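You operate a simulated robot arm through the tools that you are given. There is no shell and no other tool. Be economical: measure what you need, move in short steps, check, and stop when the job is done.

The job below is to be done with a simulated robot arm. You get a single attempt, and the scene is never put back.

## Task
Brush the crust off the grey battery, then cover both its wells.
Fine: small green brush, back where it stood; red cover on plus, grey cover on minus.

Only the result counts: the job must be done as asked and must still hold three seconds after the hand-in. Knocking over, shifting, dropping, spilling or breaking anything else fails it. A push-on lid holds only when it is set on centred and level and pressed home; a screw cap is set on level and turned clockwise until tight.

## Robot
A 7-joint arm with a two-finger parallel gripper, fixed in place. Base frame: the origin is at the foot of the arm, x ahead of it, y to its left, z up; the work surface is at about z = 880. Lengths are in mm, angles in degrees, forces in N, time in s.
Its first joint turns from -166.0 to 166.0 degrees. Payload 4.4 kg.
The TCP is the grasp point between the finger pads, 23 mm short of the fingertips. In the tool frame z runs along the fingers and y along their closing line. Largest opening 94 mm; finger width 38, thickness 10; the body of the gripper, 54 by 96 mm, starts 39 mm behind the TCP.
Orientation is told as [roll, pitch, yaw] about the base's x, y, z axes, in that order, counted from this pose: with the fingers straight down and closing along the base's y, the tool's x points along the base's -x, its y along +y and its z along -z.

## Interface
- The arm moves only by the tool servo_tool. Its argument "deltas" is one flat list of numbers, 7 for each row, row after row: the shift along the base's x, y, z in units of 25 mm (1.0 is 25 mm), then the turn, a rotation vector about the base's x, y, z in units of 8 degrees (1.0 is 8 degrees), then the opening in per cent of the stroke, from 0 (shut) to 100 (fully open). In form: [dx, dy, dz, ax, ay, az, claw, dx, dy, dz, ax, ay, az, claw, ...]. A call has 1 to 10 rows; each row shifts and turns the commanded pose from where the row before left it. A call with a number of a shift or a turn outside -1 to 1 is refused whole. Rows are played at 5 a second. More than 50 mm and 8.6 degrees between two rows, or a gripper value outside its range, and nothing of the call is played. Where a pose cannot be reached the arm comes as near as it can. A force on the tool above 90 N (or 10 N above the force at the start of the call, whichever is more), or a blocked arm, ends the call early, and 0.2 s more pass. The fingers move at their own pace (about 72 mm/s each) and stop on an object; they squeeze with about 23 N. The grip force told is the motor's: it shows also when the fingers shut on nothing. Time passes only in rows, and 0.2 s behind the last, so rows that do not move let the fingers close. It gives the time, the measured TCP pose, the force on the tool (base axes), the opening and the grip force at its end, in the units of the frame above (readings bear some noise), and new pictures: "views" is both (left out), scene, wrist or none.
- Cameras (640 x 400 px; columns grow to the right, rows downward): "scene" is fixed at [399.2, 502.2, 1552.4]; the picture's right is [-0.56, -0.83, 0.00], its down [-0.57, 0.38, -0.73] and it looks along [0.60, -0.41, -0.69] (base axes); focal length 271 px, centre (320, 200). "wrist" rides on the gripper at [86, 16, -74] in the tool frame; the picture's right is [-0.18, 0.98, 0.00], its down [-0.58, -0.11, -0.81] and it looks along [-0.79, -0.15, 0.59] (tool axes); focal length 243 px, centre (320, 200). There is no depth. A picture from a camera that has moved, and an enlarged one, comes with that camera's place and axes in the base frame and with its lens.
- close_up(camera, box): a new picture of the part [left, top, right, bottom] of that camera's present view, enlarged. It takes no simulated time.
- job_done(): hands the job in; it is judged then, once.

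Work in short steps. Places have to be worked out from the pictures, the camera data and where the tool is seen: move nearer, look again, correct. Check each grasp and each placing, and mend what went wrong. You have 120 turns and 200 pictures in all, those below and enlarged ones among them. Open the gripper and draw the arm clear of the work before you hand the job in, unless the task says otherwise; then end with one line.

The tools are called after "Emit:" as a command line: name --argument value ..., lists and objects as JSON in quotes. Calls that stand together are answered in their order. servo_tool: Moves the arm, as the interface text tells. Its arguments: {"type":"object","properties":{"deltas":{"type":"array"},"views":{"type":"string","enum":["both","scene","wrist","none"]}},"required":["deltas"]} The other tools are called the same way: close_up (camera, box) takes an enlarged picture of a part of a camera's view; job_done () hands the job in.

At the start:

```text
clock: 0.0
ee_pos: [831.3, -100.6, 1280.1]
tcp_rot: [-0.1, 0.0, 0.0]
force: [-0.4, 0.7, 0.2]
finger_gap: 94.0
grasp_force: 0.2
```

scene: 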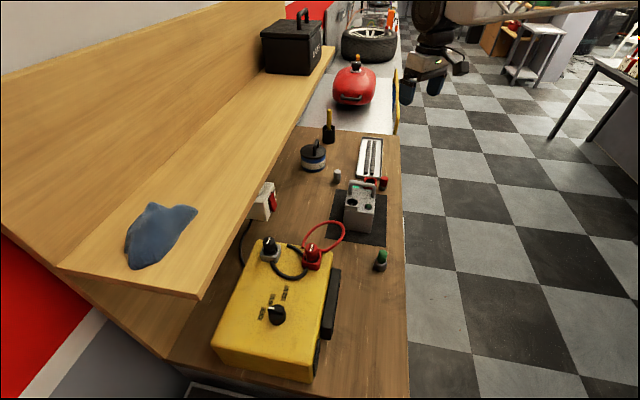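
wrist: 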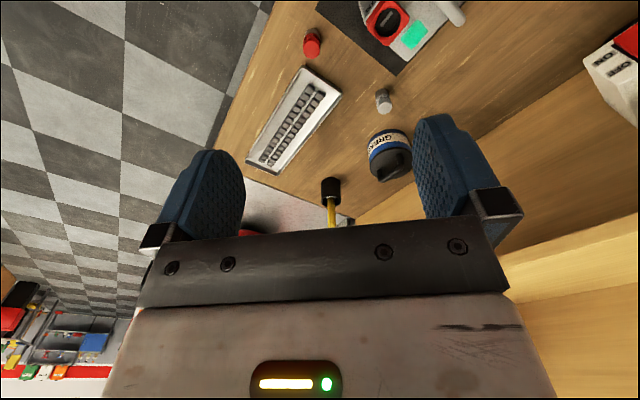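

I start by enlarging the work area in the scene camera to identify the battery, brush and covers.

Emit:
close_up --camera "scene" --box '[290, 90, 420, 280]'

Emit:
close_up --camera "scene" --box '[330, 165, 400, 215]'

Emit:
close_up --camera "wrist" --box '[230, 0, 500, 200]'

```text
2.11 times, centred on (355, 185) of scene
camera zoom: at [399.2, 502.2, 1552.4], right [-0.56, -0.83, 0.0], down [-0.57, 0.38, -0.73], along [0.6, -0.41, -0.69], focal length 571 px, centre (246, 232)
```

zoom: 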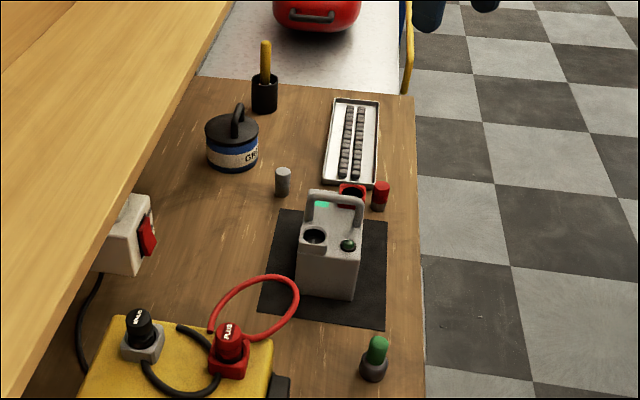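

```text
8.00 times, centred on (365, 190) of scene
camera zoom: at [399.2, 502.2, 1552.4], right [-0.56, -0.83, 0.0], down [-0.57, 0.38, -0.73], along [0.6, -0.41, -0.69], focal length 2170 px, centre (-40, 280)
```

zoom: 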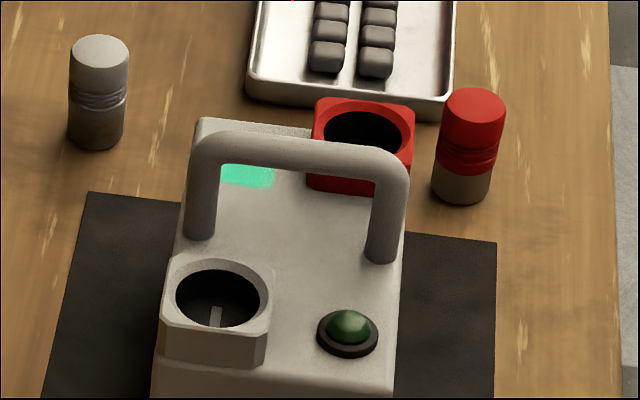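

```text
2.00 times, centred on (365, 100) of wrist
camera zoom: at [744.4, -85.0, 1354.0], right [0.18, 0.98, 0.0], down [0.58, -0.11, 0.81], along [0.79, -0.15, -0.59], focal length 485 px, centre (230, 400)
```

zoom: 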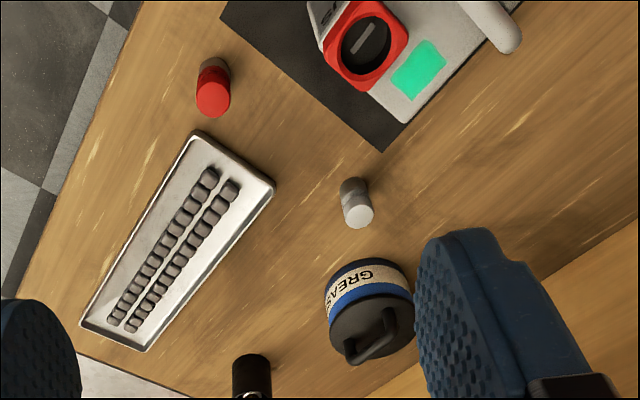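

The battery sits on the dark mat around (850,10), the green brush near (656,118), red cover near (904,-134), grey cover near (1033,-12). I pull back to look at all of it with the wrist camera.

Emit:
servo_tool --deltas '[-1, 0.4, 0, 0, 0, 0, 100, -1, 0.4, 0, 0, 0, 0, 100, -1, 0.4, 0, 0, 0, 0, 100, -1, 0.4, 0, 0, 0, 0, 100, -1, 0.4, -0.5, 0, 0, 0, 100, -1, 0.4, -0.5, 0, 0, 0, 100, -1, 0.4, -0.5, 0, 0, 0, 100, -1, 0.4, -0.5, 0, 0, 0, 100, -1, 0.4, -0.5, 0, 0, 0, 100, -1, 0.4, -0.5, 0, 0, 0, 100]'

```text
clock: 2.2
ee_pos: [581.7, -0.6, 1204.4]
tcp_rot: [0.0, 0.0, 0.0]
force: [-0.4, 0.4, 0.6]
finger_gap: 94.1
grasp_force: 0.0
camera wrist: at [493.9, 14.6, 1279.0], right [0.18, 0.98, 0.0], down [0.58, -0.11, 0.81], along [0.79, -0.15, -0.59], focal length 243 px, centre (320, 200)
```

scene: 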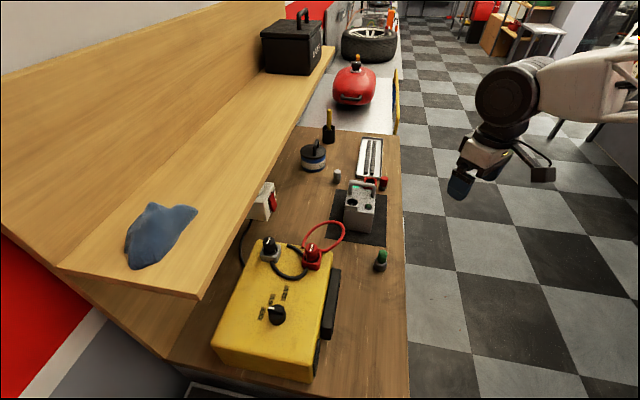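
wrist: 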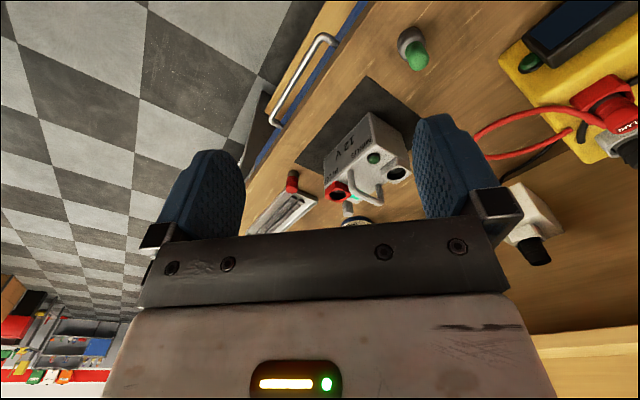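

The wrist view is inverted (image-down is base up). I enlarge battery and brush.

Emit:
close_up --camera "wrist" --box '[230, 70, 440, 230]'

Emit:
close_up --camera "wrist" --box '[370, 0, 470, 100]'

Emit:
close_up --camera "scene" --box '[350, 235, 410, 280]'

```text
2.50 times, centred on (335, 150) of wrist
camera zoom: at [493.9, 14.6, 1279.0], right [0.18, 0.98, 0.0], down [0.58, -0.11, 0.81], along [0.79, -0.15, -0.59], focal length 606 px, centre (282, 325)
```

zoom: 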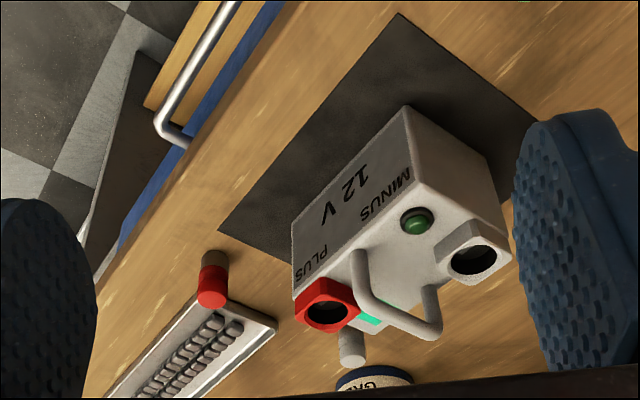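

```text
4.00 times, centred on (420, 50) of wrist
camera zoom: at [493.9, 14.6, 1279.0], right [0.18, 0.98, 0.0], down [0.58, -0.11, 0.81], along [0.79, -0.15, -0.59], focal length 970 px, centre (-80, 800)
```

zoom: 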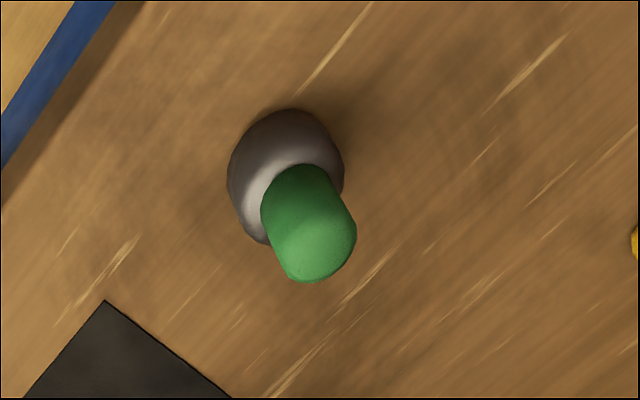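

```text
8.89 times, centred on (380, 258) of scene
camera zoom: at [399.2, 502.2, 1552.4], right [-0.56, -0.83, 0.0], down [-0.57, 0.38, -0.73], along [0.6, -0.41, -0.69], focal length 2411 px, centre (-213, -311)
```

zoom: 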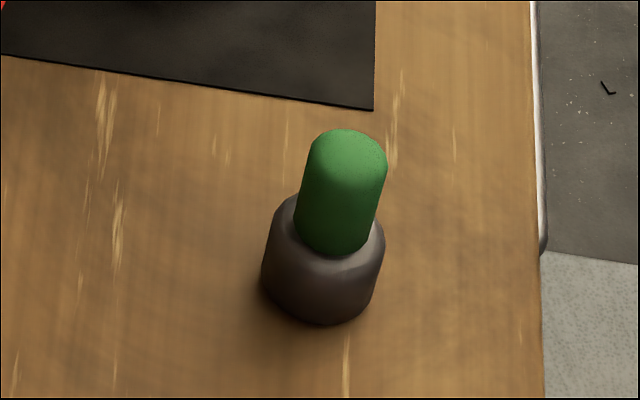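

Estimates: red well ≈(874,-21,985), grey well ≈(833,88,985), crust ≈(903,11,965). I go over the battery with the tool pitched so the wrist camera looks down.

Emit:
servo_tool --deltas '[1, 0, 0, 0, 0.4, 0, 100, 1, 0, 0, 0, 0.4, 0, 100, 1, 0, 0, 0, 0.4, 0, 100, 1, 0, 0, 0, 0.4, 0, 100, 1, 0, 0, 0, 0.4, 0, 100, 1, 0, 0, 0, 0.4, 0, 100, 1, 0, 0, 0, 0.4, 0, 100, 1, 0, 0, 0, 0.4, 0, 100, 1, 0, 0, 0, 0.4, 0, 100, 0, 0, 0, 0, 0.4, 0, 100]'

```text
clock: 4.4
ee_pos: [806.7, -0.5, 1204.5]
tcp_rot: [0.0, 32.0, 0.0]
force: [-0.3, -0.2, 1.0]
finger_gap: 94.1
grasp_force: 0.1
camera wrist: at [771.9, 15.2, 1313.7], right [0.16, 0.98, -0.1], down [0.92, -0.11, 0.38], along [0.36, -0.15, -0.92], focal length 243 px, centre (320, 200)
```

scene: 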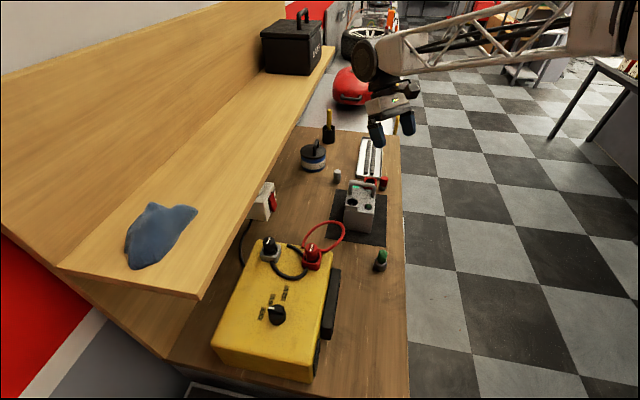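
wrist: 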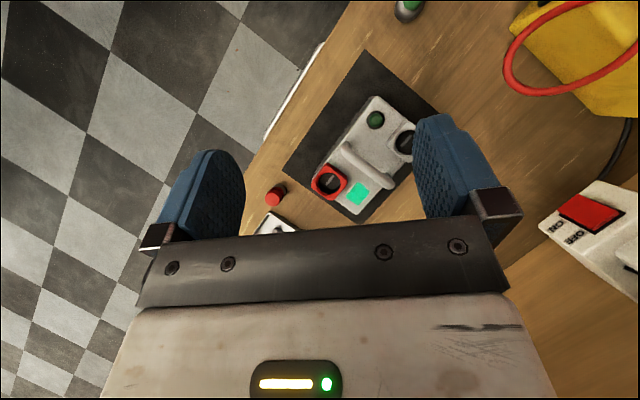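

Emit:
close_up --camera "wrist" --box '[260, 80, 440, 230]'

Emit:
close_up --camera "wrist" --box '[300, 150, 380, 210]'

```text
2.67 times, centred on (350, 155) of wrist
camera zoom: at [771.9, 15.2, 1313.7], right [0.16, 0.98, -0.1], down [0.92, -0.11, 0.38], along [0.36, -0.15, -0.92], focal length 647 px, centre (240, 320)
```

zoom: 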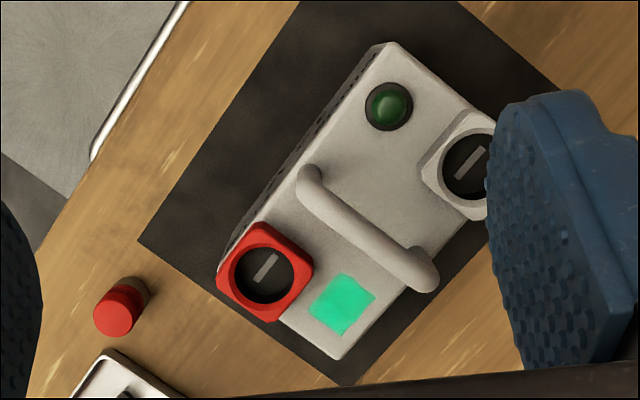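

```text
6.67 times, centred on (340, 180) of wrist
camera zoom: at [771.9, 15.2, 1313.7], right [0.16, 0.98, -0.1], down [0.92, -0.11, 0.38], along [0.36, -0.15, -0.92], focal length 1618 px, centre (187, 333)
```

zoom: 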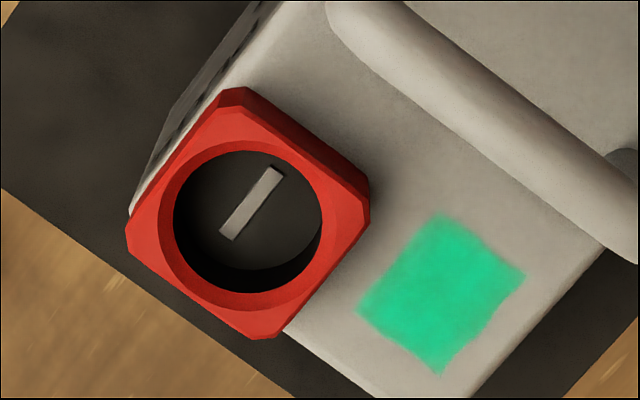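

The crust is the teal patch next to the red well at ≈(904,18). The brush is near (661,115), about 66 mm tall. I move above the brush, tool straight down.

Emit:
servo_tool --deltas '[-0.733, 0.578, -0.6, 0, -0.5, 0, 100, -0.733, 0.578, -0.6, 0, -0.5, 0, 100, -0.733, 0.578, -0.6, 0, -0.5, 0, 100, -0.733, 0.578, -0.6, 0, -0.5, 0, 100, -0.733, 0.578, -0.6, 0, -0.5, 0, 100, -0.733, 0.578, -0.6, 0, -0.5, 0, 100, -0.733, 0.578, -0.6, 0, -0.5, 0, 100, -0.733, 0.578, -0.6, 0, -0.5, 0, 100]'

```text
clock: 6.2
ee_pos: [660.0, 116.2, 1084.9]
tcp_rot: [0.0, -0.1, 0.0]
force: [-0.1, -0.4, 0.3]
finger_gap: 94.1
grasp_force: 0.0
camera wrist: at [572.7, 131.2, 1159.2], right [0.18, 0.98, 0.0], down [0.58, -0.11, 0.81], along [0.79, -0.15, -0.59], focal length 243 px, centre (320, 200)
```

scene: 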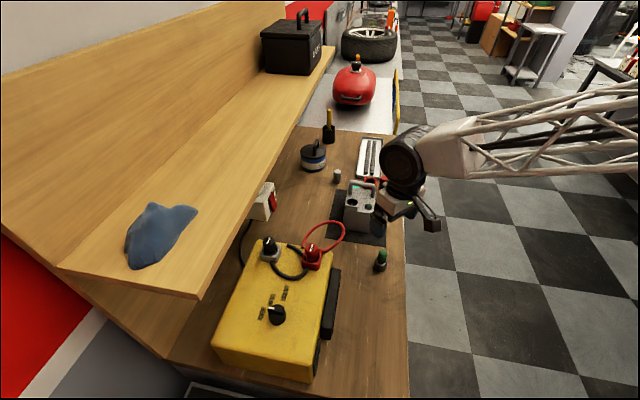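
wrist: 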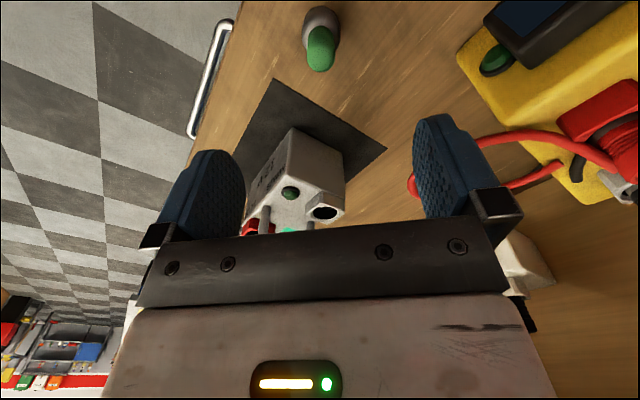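

Brush appears near (661,115). I zoom in to check both views.

Emit:
close_up --camera "wrist" --box '[280, 0, 370, 90]'

Emit:
close_up --camera "scene" --box '[340, 170, 460, 280]'

```text
4.44 times, centred on (325, 45) of wrist
camera zoom: at [572.7, 131.2, 1159.2], right [0.18, 0.98, 0.0], down [0.58, -0.11, 0.81], along [0.79, -0.15, -0.59], focal length 1078 px, centre (298, 889)
```

zoom: 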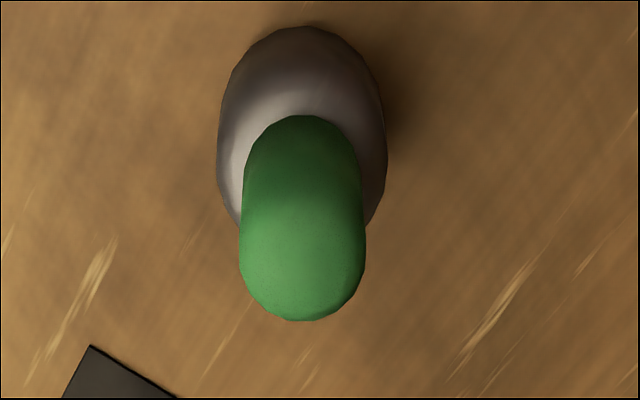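

```text
3.64 times, centred on (400, 225) of scene
camera zoom: at [399.2, 502.2, 1552.4], right [-0.56, -0.83, 0.0], down [-0.57, 0.38, -0.73], along [0.6, -0.41, -0.69], focal length 986 px, centre (29, 109)
```

zoom: 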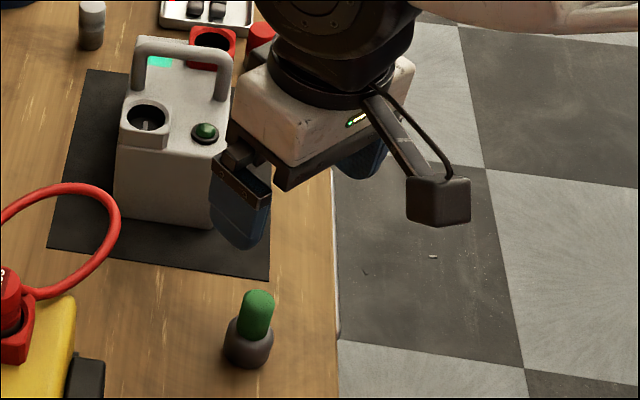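

Brush axis at about (664,116). I descend to z≈937 around the handle.

Emit:
servo_tool --deltas '[0.16, 0, -1, 0, 0, 0, 60, 0, 0, -1, 0, 0, 0, 60, 0, 0, -1, 0, 0, 0, 60, 0, 0, -1, 0, 0, 0, 60, 0, 0, -1, 0, 0, 0, 60, 0, 0, -0.92, 0, 0, 0, 60, 0, 0, 0, 0, 0, 0, 60]'

```text
clock: 7.8
ee_pos: [664.2, 114.7, 936.1]
tcp_rot: [0.0, -0.1, 0.0]
force: [0.2, 0.3, 0.2]
finger_gap: 56.3
grasp_force: 0.1
camera wrist: at [576.9, 129.9, 1010.6], right [0.18, 0.98, 0.0], down [0.58, -0.11, 0.81], along [0.79, -0.15, -0.59], focal length 243 px, centre (320, 200)
```

scene: 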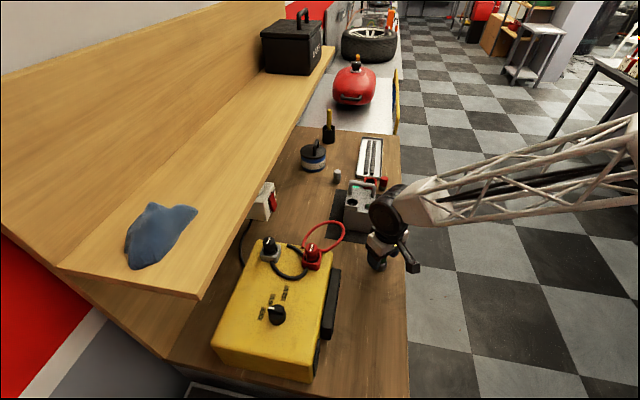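
wrist: 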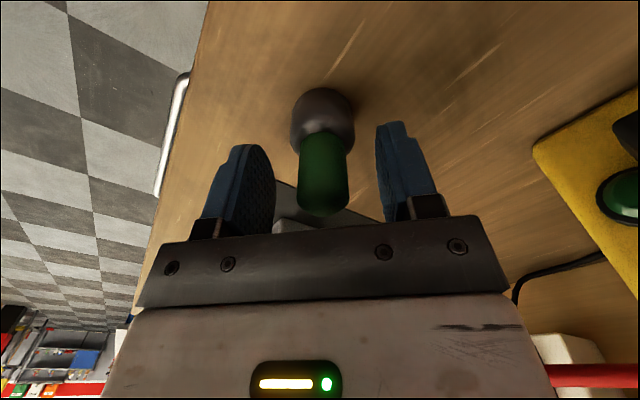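

The brush is centred between the fingers at (663,115). Close the gripper.

Emit:
servo_tool --deltas '[0, 0, 0, 0, 0, 0, 0, 0, 0, 0, 0, 0, 0, 0, 0, 0, 0, 0, 0, 0, 0, 0, 0, 0, 0, 0, 0, 0]' --views "wrist"

```text
clock: 8.8
ee_pos: [664.5, 114.4, 935.4]
tcp_rot: [0.0, 0.0, 0.0]
force: [-0.4, 0.9, 0.7]
finger_gap: 23.0
grasp_force: 23.0
camera wrist: at [576.9, 129.9, 1010.8], right [0.18, 0.98, 0.0], down [0.58, -0.11, 0.81], along [0.79, -0.15, -0.59], focal length 243 px, centre (320, 200)
```

wrist: 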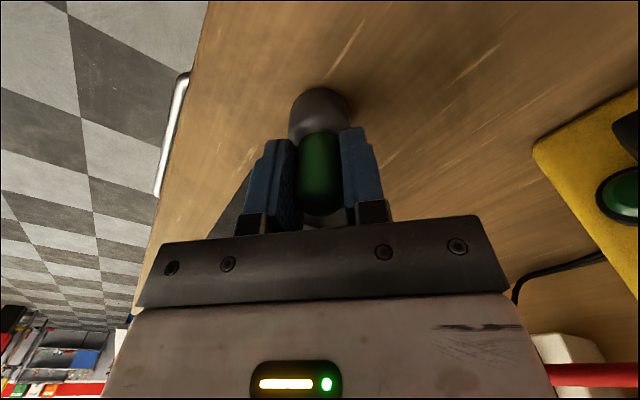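

Brush gripped (gap 23). Lift it 150 mm straight up.

Emit:
servo_tool --deltas '[0, 0, 1, 0, 0, 0, 0, 0, 0, 1, 0, 0, 0, 0, 0, 0, 1, 0, 0, 0, 0, 0, 0, 1, 0, 0, 0, 0, 0, 0, 1, 0, 0, 0, 0, 0, 0, 1, 0, 0, 0, 0]'

```text
clock: 10.2
ee_pos: [665.5, 115.7, 1089.3]
tcp_rot: [-0.1, 0.0, 0.1]
force: [-0.4, -0.1, 0.0]
finger_gap: 22.7
grasp_force: 23.2
camera wrist: at [577.8, 130.2, 1162.1], right [0.18, 0.98, 0.0], down [0.58, -0.11, 0.81], along [0.79, -0.15, -0.59], focal length 243 px, centre (320, 200)
```

scene: 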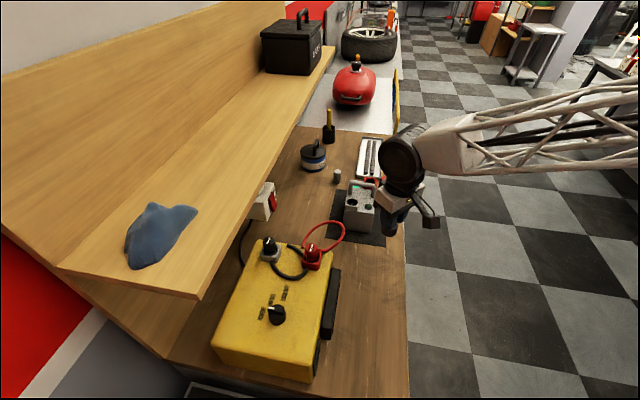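
wrist: 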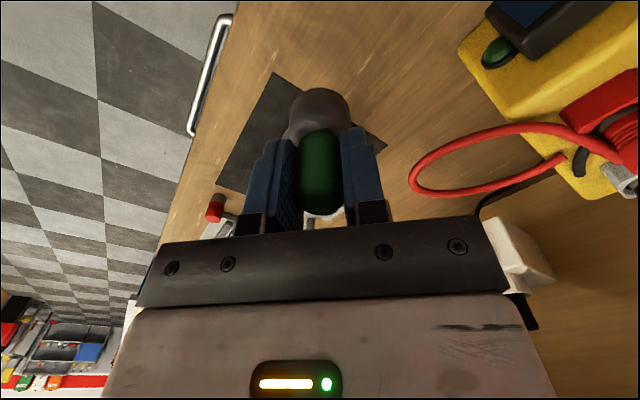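

Brush is held. Travel above the crust at (904,18), keeping the bristles above the battery handle.

Emit:
servo_tool --deltas '[0.954, -0.391, 0.3, 0, 0, 0, 0, 0.954, -0.391, 0.3, 0, 0, 0, 0, 0.954, -0.391, 0.3, 0, 0, 0, 0, 0.954, -0.391, 0, 0, 0, 0, 0, 0.954, -0.391, 0, 0, 0, 0, 0, 0.954, -0.391, 0, 0, 0, 0, 0, 0.954, -0.391, 0, 0, 0, 0, 0, 0.954, -0.391, 0, 0, 0, 0, 0, 0.954, -0.391, 0, 0, 0, 0, 0, 0.954, -0.391, 0, 0, 0, 0, 0]'

Emit:
close_up --camera "scene" --box '[330, 120, 420, 220]'

Emit:
close_up --camera "wrist" --box '[240, 0, 400, 240]'

```text
clock: 12.4
ee_pos: [902.8, 17.1, 1110.7]
tcp_rot: [0.0, 0.0, 0.1]
force: [0.2, 0.3, 0.0]
finger_gap: 22.7
grasp_force: 22.9
camera wrist: at [814.5, 31.8, 1183.8], right [0.18, 0.98, 0.0], down [0.58, -0.11, 0.81], along [0.79, -0.15, -0.59], focal length 243 px, centre (320, 200)
```

scene: 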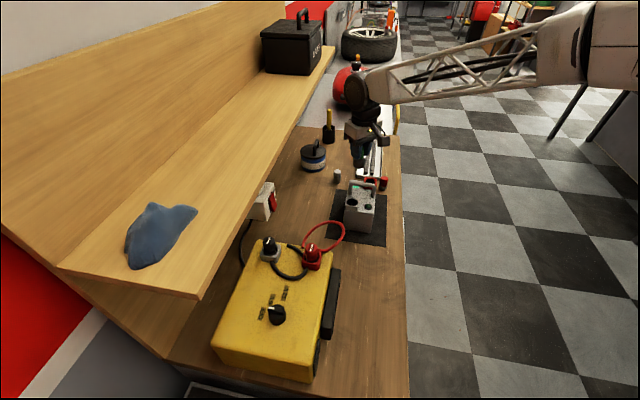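
wrist: 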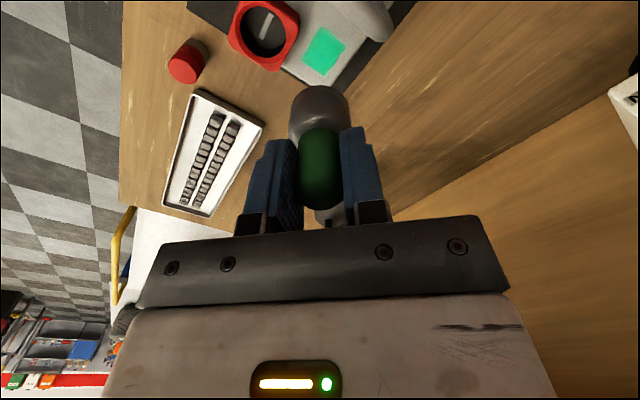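

```text
4.00 times, centred on (375, 170) of scene
camera zoom: at [399.2, 502.2, 1552.4], right [-0.56, -0.83, 0.0], down [-0.57, 0.38, -0.73], along [0.6, -0.41, -0.69], focal length 1085 px, centre (100, 320)
```

zoom: 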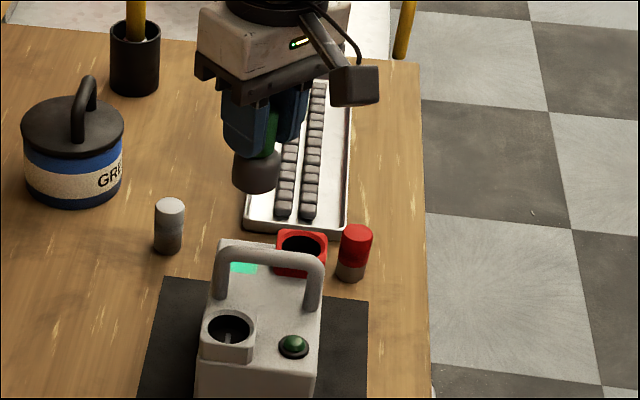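

```text
1.67 times, centred on (320, 120) of wrist
camera zoom: at [814.5, 31.8, 1183.8], right [0.18, 0.98, 0.0], down [0.58, -0.11, 0.81], along [0.79, -0.15, -0.59], focal length 404 px, centre (320, 333)
```

zoom: 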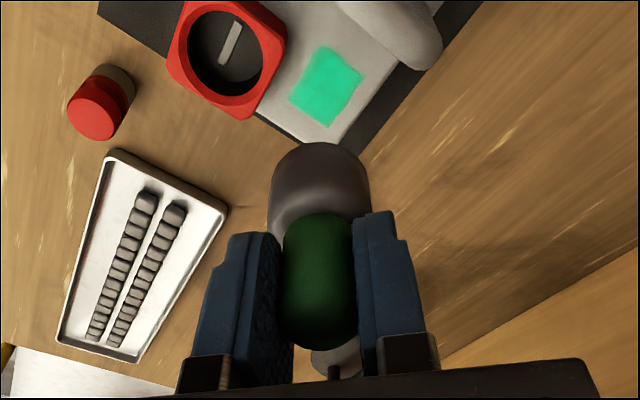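

Crust reads (903,18) again, brush right above it. Descend to bristle height ≈975.

Emit:
servo_tool --deltas '[0.02, 0.05, -1, 0, 0, 0, 0, 0, 0, -1, 0, 0, 0, 0, 0, 0, -1, 0, 0, 0, 0, 0, 0, -0.2, 0, 0, 0, 0, 0, 0, 0, 0, 0, 0, 0]'

Emit:
close_up --camera "scene" --box '[330, 150, 400, 220]'

Emit:
close_up --camera "wrist" --box '[240, 0, 400, 240]'

```text
clock: 13.6
ee_pos: [903.7, 17.9, 1030.1]
tcp_rot: [0.0, 0.0, 0.1]
force: [2.6, 3.0, 19.3]
finger_gap: 22.9
grasp_force: 23.2
camera wrist: at [815.2, 33.4, 1104.8], right [0.18, 0.98, 0.0], down [0.58, -0.11, 0.81], along [0.79, -0.15, -0.59], focal length 243 px, centre (320, 200)
```

scene: 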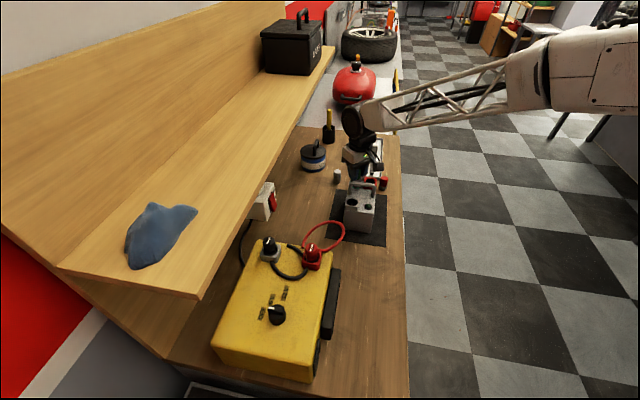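
wrist: 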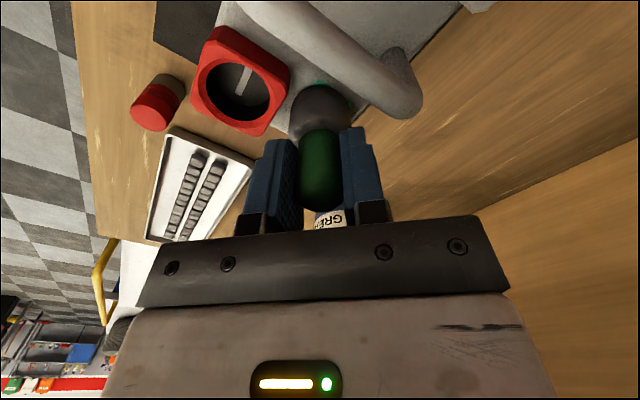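

```text
5.71 times, centred on (365, 185) of scene
camera zoom: at [399.2, 502.2, 1552.4], right [-0.56, -0.83, 0.0], down [-0.57, 0.38, -0.73], along [0.6, -0.41, -0.69], focal length 1550 px, centre (63, 286)
```

zoom: 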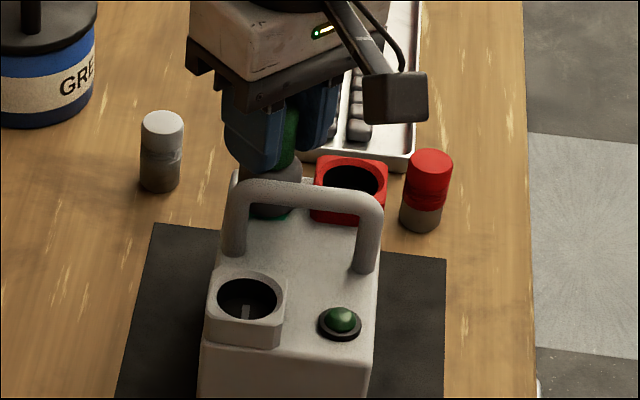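

```text
1.67 times, centred on (320, 120) of wrist
camera zoom: at [815.2, 33.4, 1104.8], right [0.18, 0.98, 0.0], down [0.58, -0.11, 0.81], along [0.79, -0.15, -0.59], focal length 404 px, centre (320, 333)
```

zoom: 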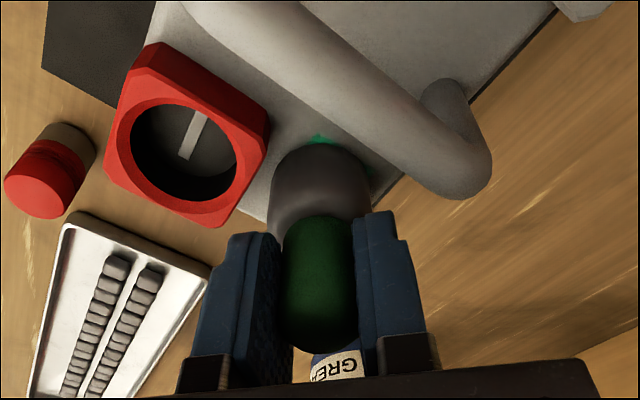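

Contact already (19 N), so the top is at ≈974 and the crust centre nearer (899,19). I ease off a little to keep the load light and shift over it.

Emit:
servo_tool --deltas '[0, 0, 0.04, 0, 0, 0, 0, -0.1, 0.04, 0, 0, 0, 0, 0, -0.08, 0, 0, 0, 0, 0, 0]' --views "wrist"

Emit:
close_up --camera "wrist" --box '[240, 0, 400, 240]'

```text
clock: 14.4
ee_pos: [896.9, 19.2, 1030.8]
tcp_rot: [0.0, 0.1, 0.0]
force: [2.9, 0.9, 10.2]
finger_gap: 22.5
grasp_force: 22.7
camera wrist: at [810.6, 34.2, 1104.3], right [0.18, 0.98, 0.0], down [0.58, -0.11, 0.81], along [0.79, -0.15, -0.59], focal length 243 px, centre (320, 200)
```

wrist: 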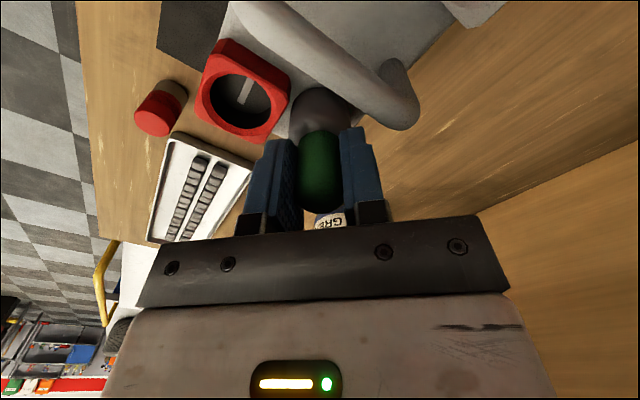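

```text
1.67 times, centred on (320, 120) of wrist
camera zoom: at [810.6, 34.2, 1104.3], right [0.18, 0.98, 0.0], down [0.58, -0.11, 0.81], along [0.79, -0.15, -0.59], focal length 404 px, centre (320, 333)
```

zoom: 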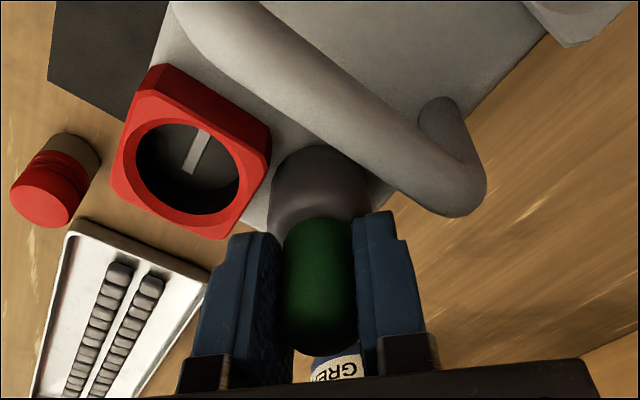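

The brush covers the crust at ~10 N. I make small strokes along the battery's length, a little away from the red housing.

Emit:
servo_tool --deltas '[0.14, 0.14, 0, 0, 0, 0, 0, 0.28, -0.28, 0, 0, 0, 0, 0, -0.28, 0.28, 0, 0, 0, 0, 0, -0.28, 0.28, 0, 0, 0, 0, 0, 0.28, -0.28, 0, 0, 0, 0, 0, 0.28, -0.28, 0, 0, 0, 0, 0, -0.28, 0.28, 0, 0, 0, 0, 0, -0.28, 0.28, 0, 0, 0, 0, 0, 0.28, -0.28, 0, 0, 0, 0, 0, 0.2, 0.2, 0, 0, 0, 0, 0]'

Emit:
close_up --camera "wrist" --box '[240, 0, 400, 240]'

```text
clock: 16.6
ee_pos: [907.0, 26.5, 1029.3]
tcp_rot: [0.0, 0.0, 0.0]
force: [0.5, -0.7, -0.4]
finger_gap: 22.6
grasp_force: 23.8
camera wrist: at [819.1, 43.1, 1104.6], right [0.18, 0.98, 0.0], down [0.58, -0.11, 0.81], along [0.79, -0.15, -0.59], focal length 243 px, centre (320, 200)
```

scene: 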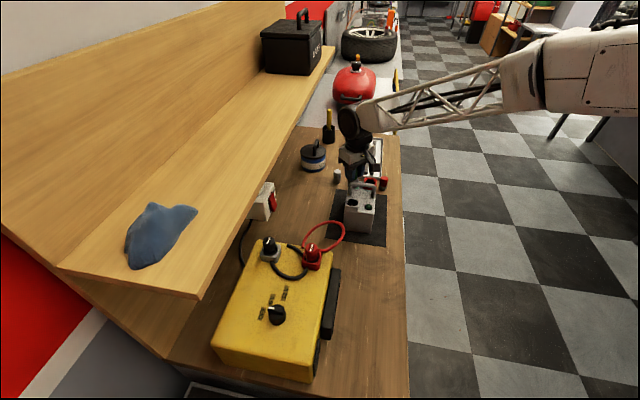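
wrist: 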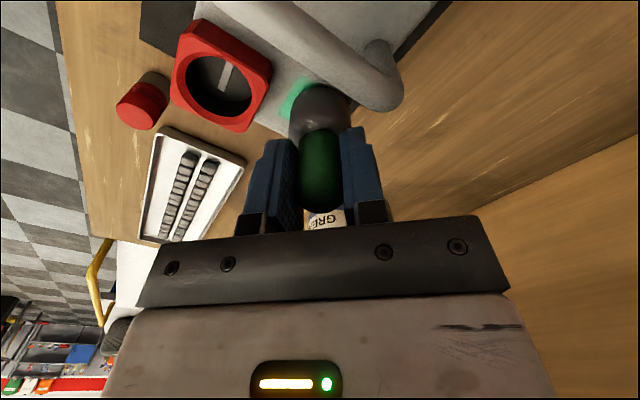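

```text
1.67 times, centred on (320, 120) of wrist
camera zoom: at [819.1, 43.1, 1104.6], right [0.18, 0.98, 0.0], down [0.58, -0.11, 0.81], along [0.79, -0.15, -0.59], focal length 404 px, centre (320, 333)
```

zoom: 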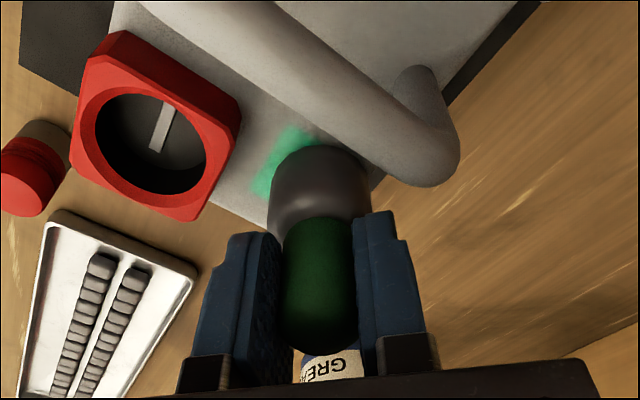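

The crust is fading and contact is now nil. I go back to the centre, press about 1.5 mm lower and check the force.

Emit:
servo_tool --deltas '[-0.3, -0.22, -0.03, 0, 0, 0, 0, 0, 0, -0.03, 0, 0, 0, 0, 0, 0, 0, 0, 0, 0, 0]' --views "none"

```text
clock: 17.4
ee_pos: [900.5, 22.2, 1030.4]
tcp_rot: [-0.1, -0.1, 0.0]
force: [0.8, 2.9, 17.7]
finger_gap: 22.4
grasp_force: 23.1
```

About 18 N here; I ease by 0.5 mm and stroke again around the centre.

Emit:
servo_tool --deltas '[0, 0, 0.02, 0, 0, 0, 0, 0.25, -0.25, 0, 0, 0, 0, 0, -0.25, 0.25, 0, 0, 0, 0, 0, -0.25, 0.25, 0, 0, 0, 0, 0, 0.25, -0.25, 0, 0, 0, 0, 0, 0.25, -0.25, 0, 0, 0, 0, 0, -0.25, 0.25, 0, 0, 0, 0, 0, -0.25, 0.25, 0, 0, 0, 0, 0, 0.25, -0.25, 0, 0, 0, 0, 0]' --views "none"

Emit:
servo_tool --deltas '[0.1, 0.1, 0, 0, 0, 0, 0, 0.25, -0.25, 0, 0, 0, 0, 0, -0.25, 0.25, 0, 0, 0, 0, 0, -0.25, 0.25, 0, 0, 0, 0, 0, 0.25, -0.25, 0, 0, 0, 0, 0, 0.1, 0.1, 0, 0, 0, 0, 0, 0, 0, 1, 0, 0, 0, 0, 0, 0, 1, 0, 0, 0, 0, 0, 0, 1, 0, 0, 0, 0]'

Emit:
close_up --camera "wrist" --box '[240, 0, 400, 240]'

```text
clock: 19.4
ee_pos: [898.9, 23.3, 1028.3]
tcp_rot: [0.0, 0.0, 0.0]
force: [-6.2, 8.0, 27.1]
finger_gap: 22.8
grasp_force: 22.7
```

```text
clock: 21.4
ee_pos: [904.4, 26.6, 1103.6]
tcp_rot: [0.0, 0.0, -0.1]
force: [-0.1, 0.0, -1.4]
finger_gap: 22.7
grasp_force: 22.9
camera wrist: at [817.4, 42.3, 1177.7], right [0.18, 0.98, 0.0], down [0.58, -0.11, 0.81], along [0.79, -0.15, -0.59], focal length 243 px, centre (320, 200)
```

scene: 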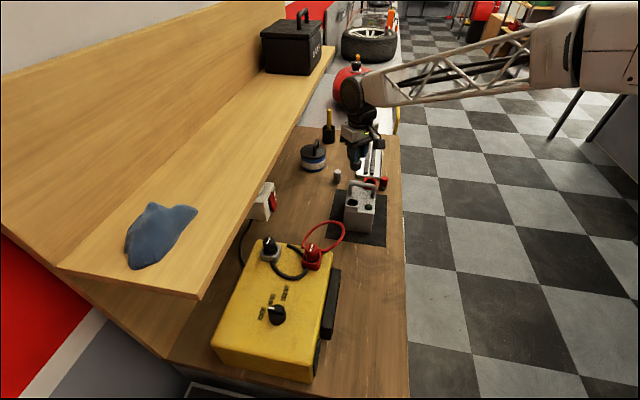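
wrist: 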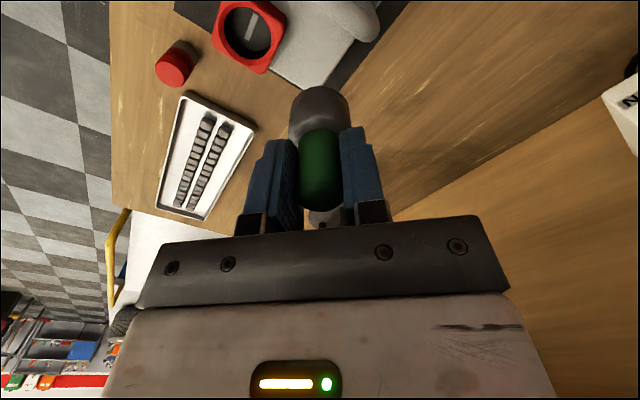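

```text
1.67 times, centred on (320, 120) of wrist
camera zoom: at [817.4, 42.3, 1177.7], right [0.18, 0.98, 0.0], down [0.58, -0.11, 0.81], along [0.79, -0.15, -0.59], focal length 404 px, centre (320, 333)
```

zoom: 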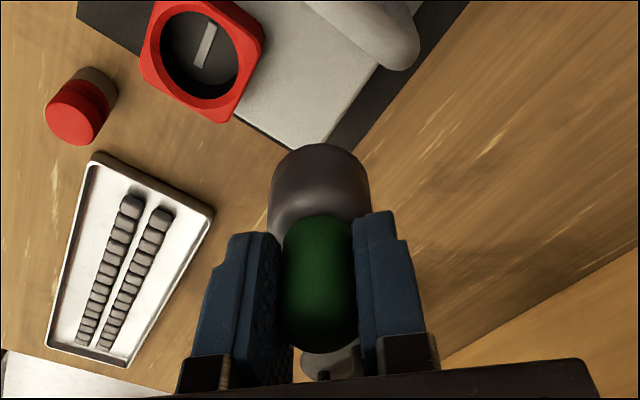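

Crust fully gone. Carry the brush back to (664.3,114.6).

Emit:
servo_tool --deltas '[-0.96, 0.352, 0, 0, 0, 0, 0, -0.96, 0.352, 0, 0, 0, 0, 0, -0.96, 0.352, 0, 0, 0, 0, 0, -0.96, 0.352, 0, 0, 0, 0, 0, -0.96, 0.352, 0, 0, 0, 0, 0, -0.96, 0.352, 0, 0, 0, 0, 0, -0.96, 0.352, 0, 0, 0, 0, 0, -0.96, 0.352, 0, 0, 0, 0, 0, -0.96, 0.352, 0, 0, 0, 0, 0, -0.96, 0.352, 0, 0, 0, 0, 0]' --views "wrist"

```text
clock: 23.6
ee_pos: [664.7, 116.1, 1103.8]
tcp_rot: [0.0, 0.1, 0.0]
force: [0.2, 0.0, -0.6]
finger_gap: 22.7
grasp_force: 23.2
camera wrist: at [577.1, 130.6, 1178.0], right [0.18, 0.98, 0.0], down [0.58, -0.11, 0.81], along [0.79, -0.15, -0.59], focal length 243 px, centre (320, 200)
```

wrist: 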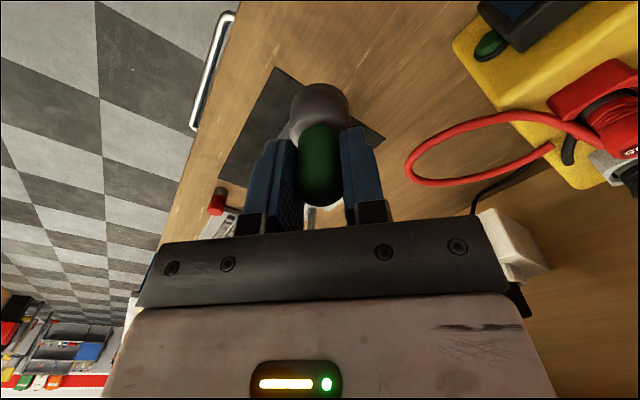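

Over the spot; descend to z≈941.

Emit:
servo_tool --deltas '[0, -0.03, -1, 0, 0, 0, 0, 0, 0, -1, 0, 0, 0, 0, 0, 0, -1, 0, 0, 0, 0, 0, 0, -1, 0, 0, 0, 0, 0, 0, -1, 0, 0, 0, 0, 0, 0, -1, 0, 0, 0, 0, 0, 0, -0.5, 0, 0, 0, 0, 0, 0, 0, 0, 0, 0, 0]' --views "wrist"

```text
clock: 25.4
ee_pos: [665.2, 114.7, 942.4]
tcp_rot: [0.1, -0.1, 0.0]
force: [-0.1, -3.7, 18.5]
finger_gap: 22.8
grasp_force: 23.2
camera wrist: at [577.9, 129.7, 1016.8], right [0.18, 0.98, 0.0], down [0.58, -0.11, 0.81], along [0.79, -0.15, -0.59], focal length 243 px, centre (320, 200)
```

wrist: 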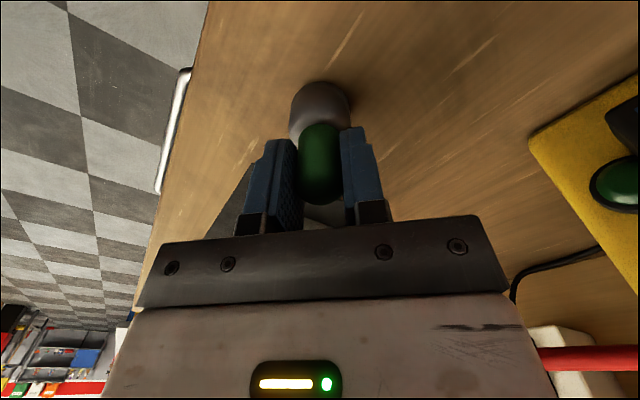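

Brush touches the table (18 N). I relieve 1 mm and open the fingers.

Emit:
servo_tool --deltas '[0, 0, 0.04, 0, 0, 0, 0, 0, 0, 0, 0, 0, 0, 0, 0, 0, 0, 0, 0, 0, 60, 0, 0, 0, 0, 0, 0, 60, 0, 0, 0, 0, 0, 0, 60, 0, 0, 0, 0, 0, 0, 60]' --views "wrist"

```text
clock: 26.8
ee_pos: [665.1, 114.1, 941.3]
tcp_rot: [0.0, 0.0, 0.0]
force: [0.6, 0.5, 0.8]
finger_gap: 56.6
grasp_force: 0.2
camera wrist: at [577.4, 129.6, 1017.1], right [0.18, 0.98, 0.0], down [0.58, -0.11, 0.81], along [0.79, -0.15, -0.59], focal length 243 px, centre (320, 200)
```

wrist: 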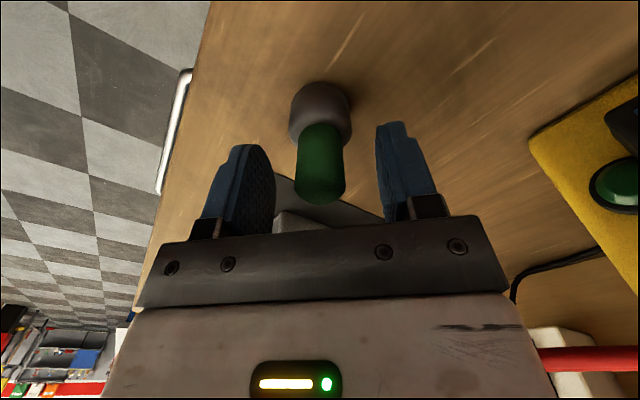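

It stands. Rise and compare with the starting pictures.

Emit:
servo_tool --deltas '[0, 0, 1, 0, 0, 0, 60, 0, 0, 1, 0, 0, 0, 60, 0, 0, 1, 0, 0, 0, 60, 0, 0, 1, 0, 0, 0, 60, 0, 0, 1, 0, 0, 0, 60, 0, 0, 1, 0, 0, 0, 60]' --views "wrist"

Emit:
close_up --camera "scene" --box '[350, 235, 410, 280]'

Emit:
close_up --camera "scene" --box '[330, 165, 400, 215]'

```text
clock: 28.2
ee_pos: [663.5, 113.9, 1092.7]
tcp_rot: [0.0, 0.0, 0.0]
force: [0.2, -0.3, 0.3]
finger_gap: 56.1
grasp_force: 0.0
camera wrist: at [577.0, 129.6, 1166.9], right [0.18, 0.98, 0.0], down [0.58, -0.11, 0.81], along [0.79, -0.15, -0.59], focal length 243 px, centre (320, 200)
```

wrist: 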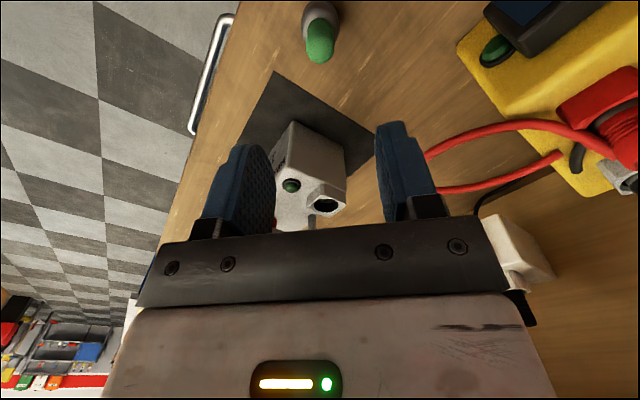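

```text
8.89 times, centred on (380, 258) of scene
camera zoom: at [399.2, 502.2, 1552.4], right [-0.56, -0.83, 0.0], down [-0.57, 0.38, -0.73], along [0.6, -0.41, -0.69], focal length 2411 px, centre (-213, -311)
```

zoom: 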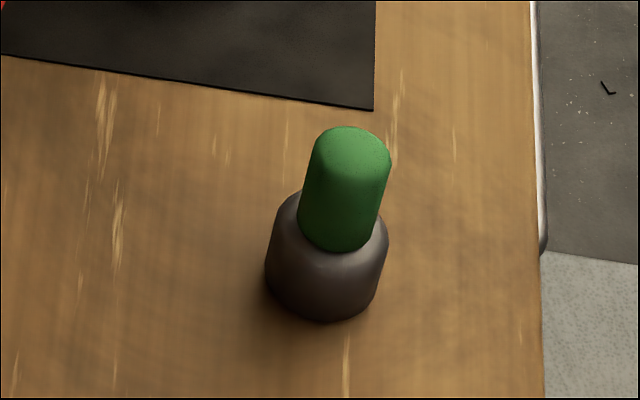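

```text
8.00 times, centred on (365, 190) of scene
camera zoom: at [399.2, 502.2, 1552.4], right [-0.56, -0.83, 0.0], down [-0.57, 0.38, -0.73], along [0.6, -0.41, -0.69], focal length 2170 px, centre (-40, 280)
```

zoom: 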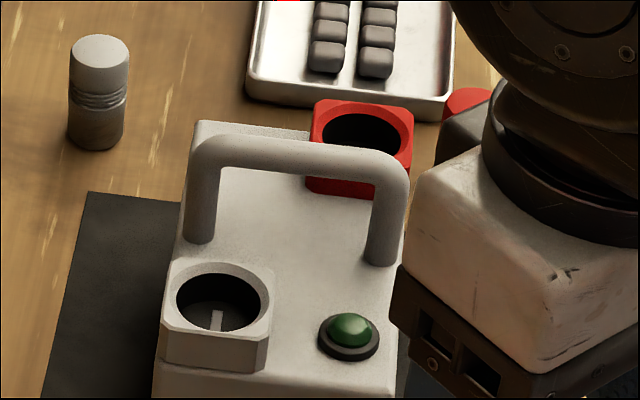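

Brush is back within about 1 mm, the battery is clean. Next I move near the red cover for a close look.

Emit:
servo_tool --deltas '[0.664, -0.936, 0, 0, 0, 0, 60, 0.664, -0.936, 0, 0, 0, 0, 60, 0.664, -0.936, 0, 0, 0, 0, 60, 0.664, -0.936, 0, 0, 0, 0, 60, 0.664, -0.936, 0, 0, 0, 0, 60, 0.664, -0.936, 0, 0, 0, 0, 60, 0.664, -0.936, 0, 0, 0, 0, 60, 0.664, -0.936, 0, 0, 0, 0, 60, 0.664, -0.936, 0, 0, 0, 0, 60, 0.664, -0.936, 0, 0, 0, 0, 60]' --views "wrist"

Emit:
close_up --camera "wrist" --box '[260, 20, 460, 160]'

```text
clock: 30.4
ee_pos: [830.8, -120.1, 1093.1]
tcp_rot: [0.0, 0.0, 0.0]
force: [-0.1, -0.1, 0.3]
finger_gap: 56.5
grasp_force: 0.0
camera wrist: at [743.0, -105.0, 1167.2], right [0.18, 0.98, 0.0], down [0.58, -0.11, 0.81], along [0.79, -0.15, -0.59], focal length 243 px, centre (320, 200)
```

wrist: 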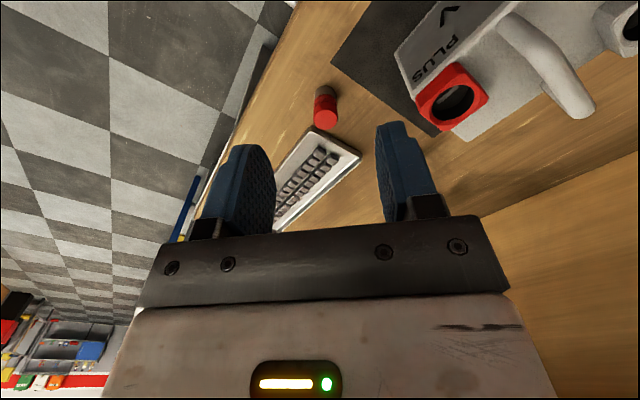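

```text
2.86 times, centred on (360, 90) of wrist
camera zoom: at [743.0, -105.0, 1167.2], right [0.18, 0.98, 0.0], down [0.58, -0.11, 0.81], along [0.79, -0.15, -0.59], focal length 693 px, centre (206, 514)
```

zoom: 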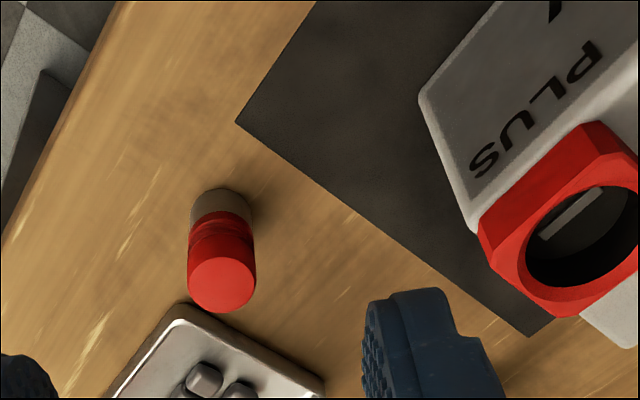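

Red cover at (905,-130), top ≈936, Ø≈27 with ribbed middle and plug-like lower part. Go above it.

Emit:
servo_tool --deltas '[0.75, -0.1, -0.8, 0, 0, 0, 60, 0.75, -0.1, -0.8, 0, 0, 0, 60, 0.75, -0.1, -0.8, 0, 0, 0, 60, 0.75, -0.1, -0.8, 0, 0, 0, 60]'

Emit:
close_up --camera "scene" --box '[330, 120, 430, 220]'

Emit:
close_up --camera "wrist" --box '[240, 20, 440, 240]'

```text
clock: 31.4
ee_pos: [904.8, -129.9, 1014.2]
tcp_rot: [0.1, 0.0, 0.1]
force: [0.5, 0.3, -0.4]
finger_gap: 56.5
grasp_force: 0.0
camera wrist: at [818.4, -114.4, 1087.5], right [0.18, 0.98, 0.0], down [0.58, -0.11, 0.81], along [0.79, -0.15, -0.59], focal length 243 px, centre (320, 200)
```

scene: 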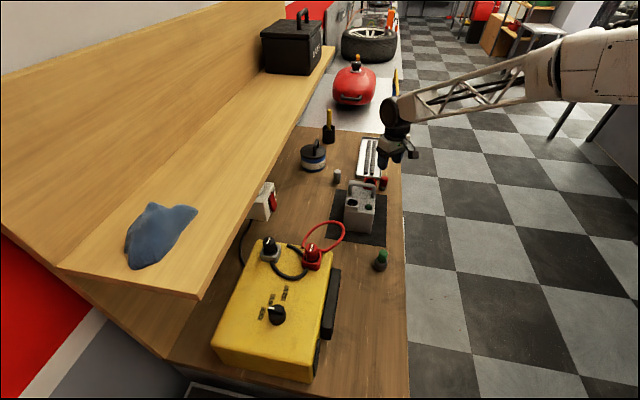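
wrist: 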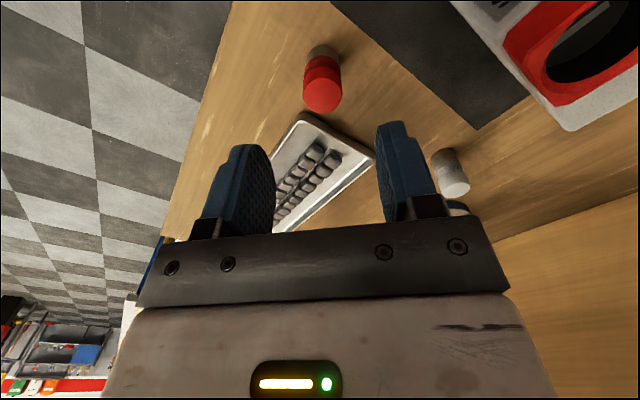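

```text
4.00 times, centred on (380, 170) of scene
camera zoom: at [399.2, 502.2, 1552.4], right [-0.56, -0.83, 0.0], down [-0.57, 0.38, -0.73], along [0.6, -0.41, -0.69], focal length 1085 px, centre (80, 320)
```

zoom: 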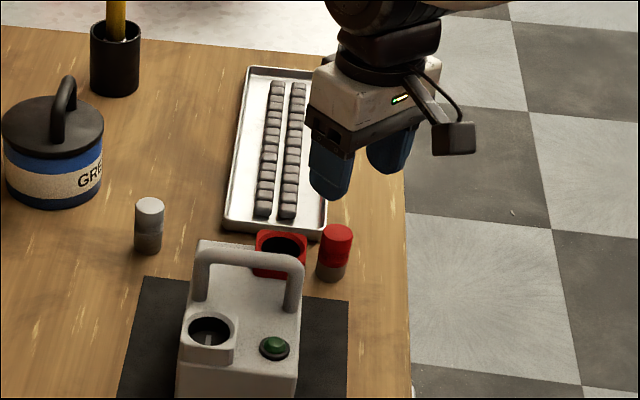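

```text
1.82 times, centred on (340, 130) of wrist
camera zoom: at [818.4, -114.4, 1087.5], right [0.18, 0.98, 0.0], down [0.58, -0.11, 0.81], along [0.79, -0.15, -0.59], focal length 441 px, centre (284, 327)
```

zoom: 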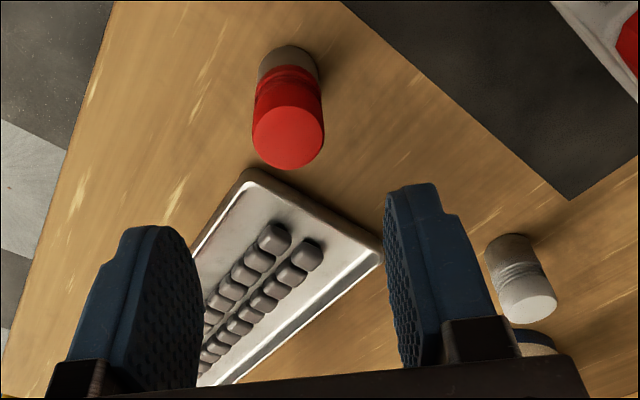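

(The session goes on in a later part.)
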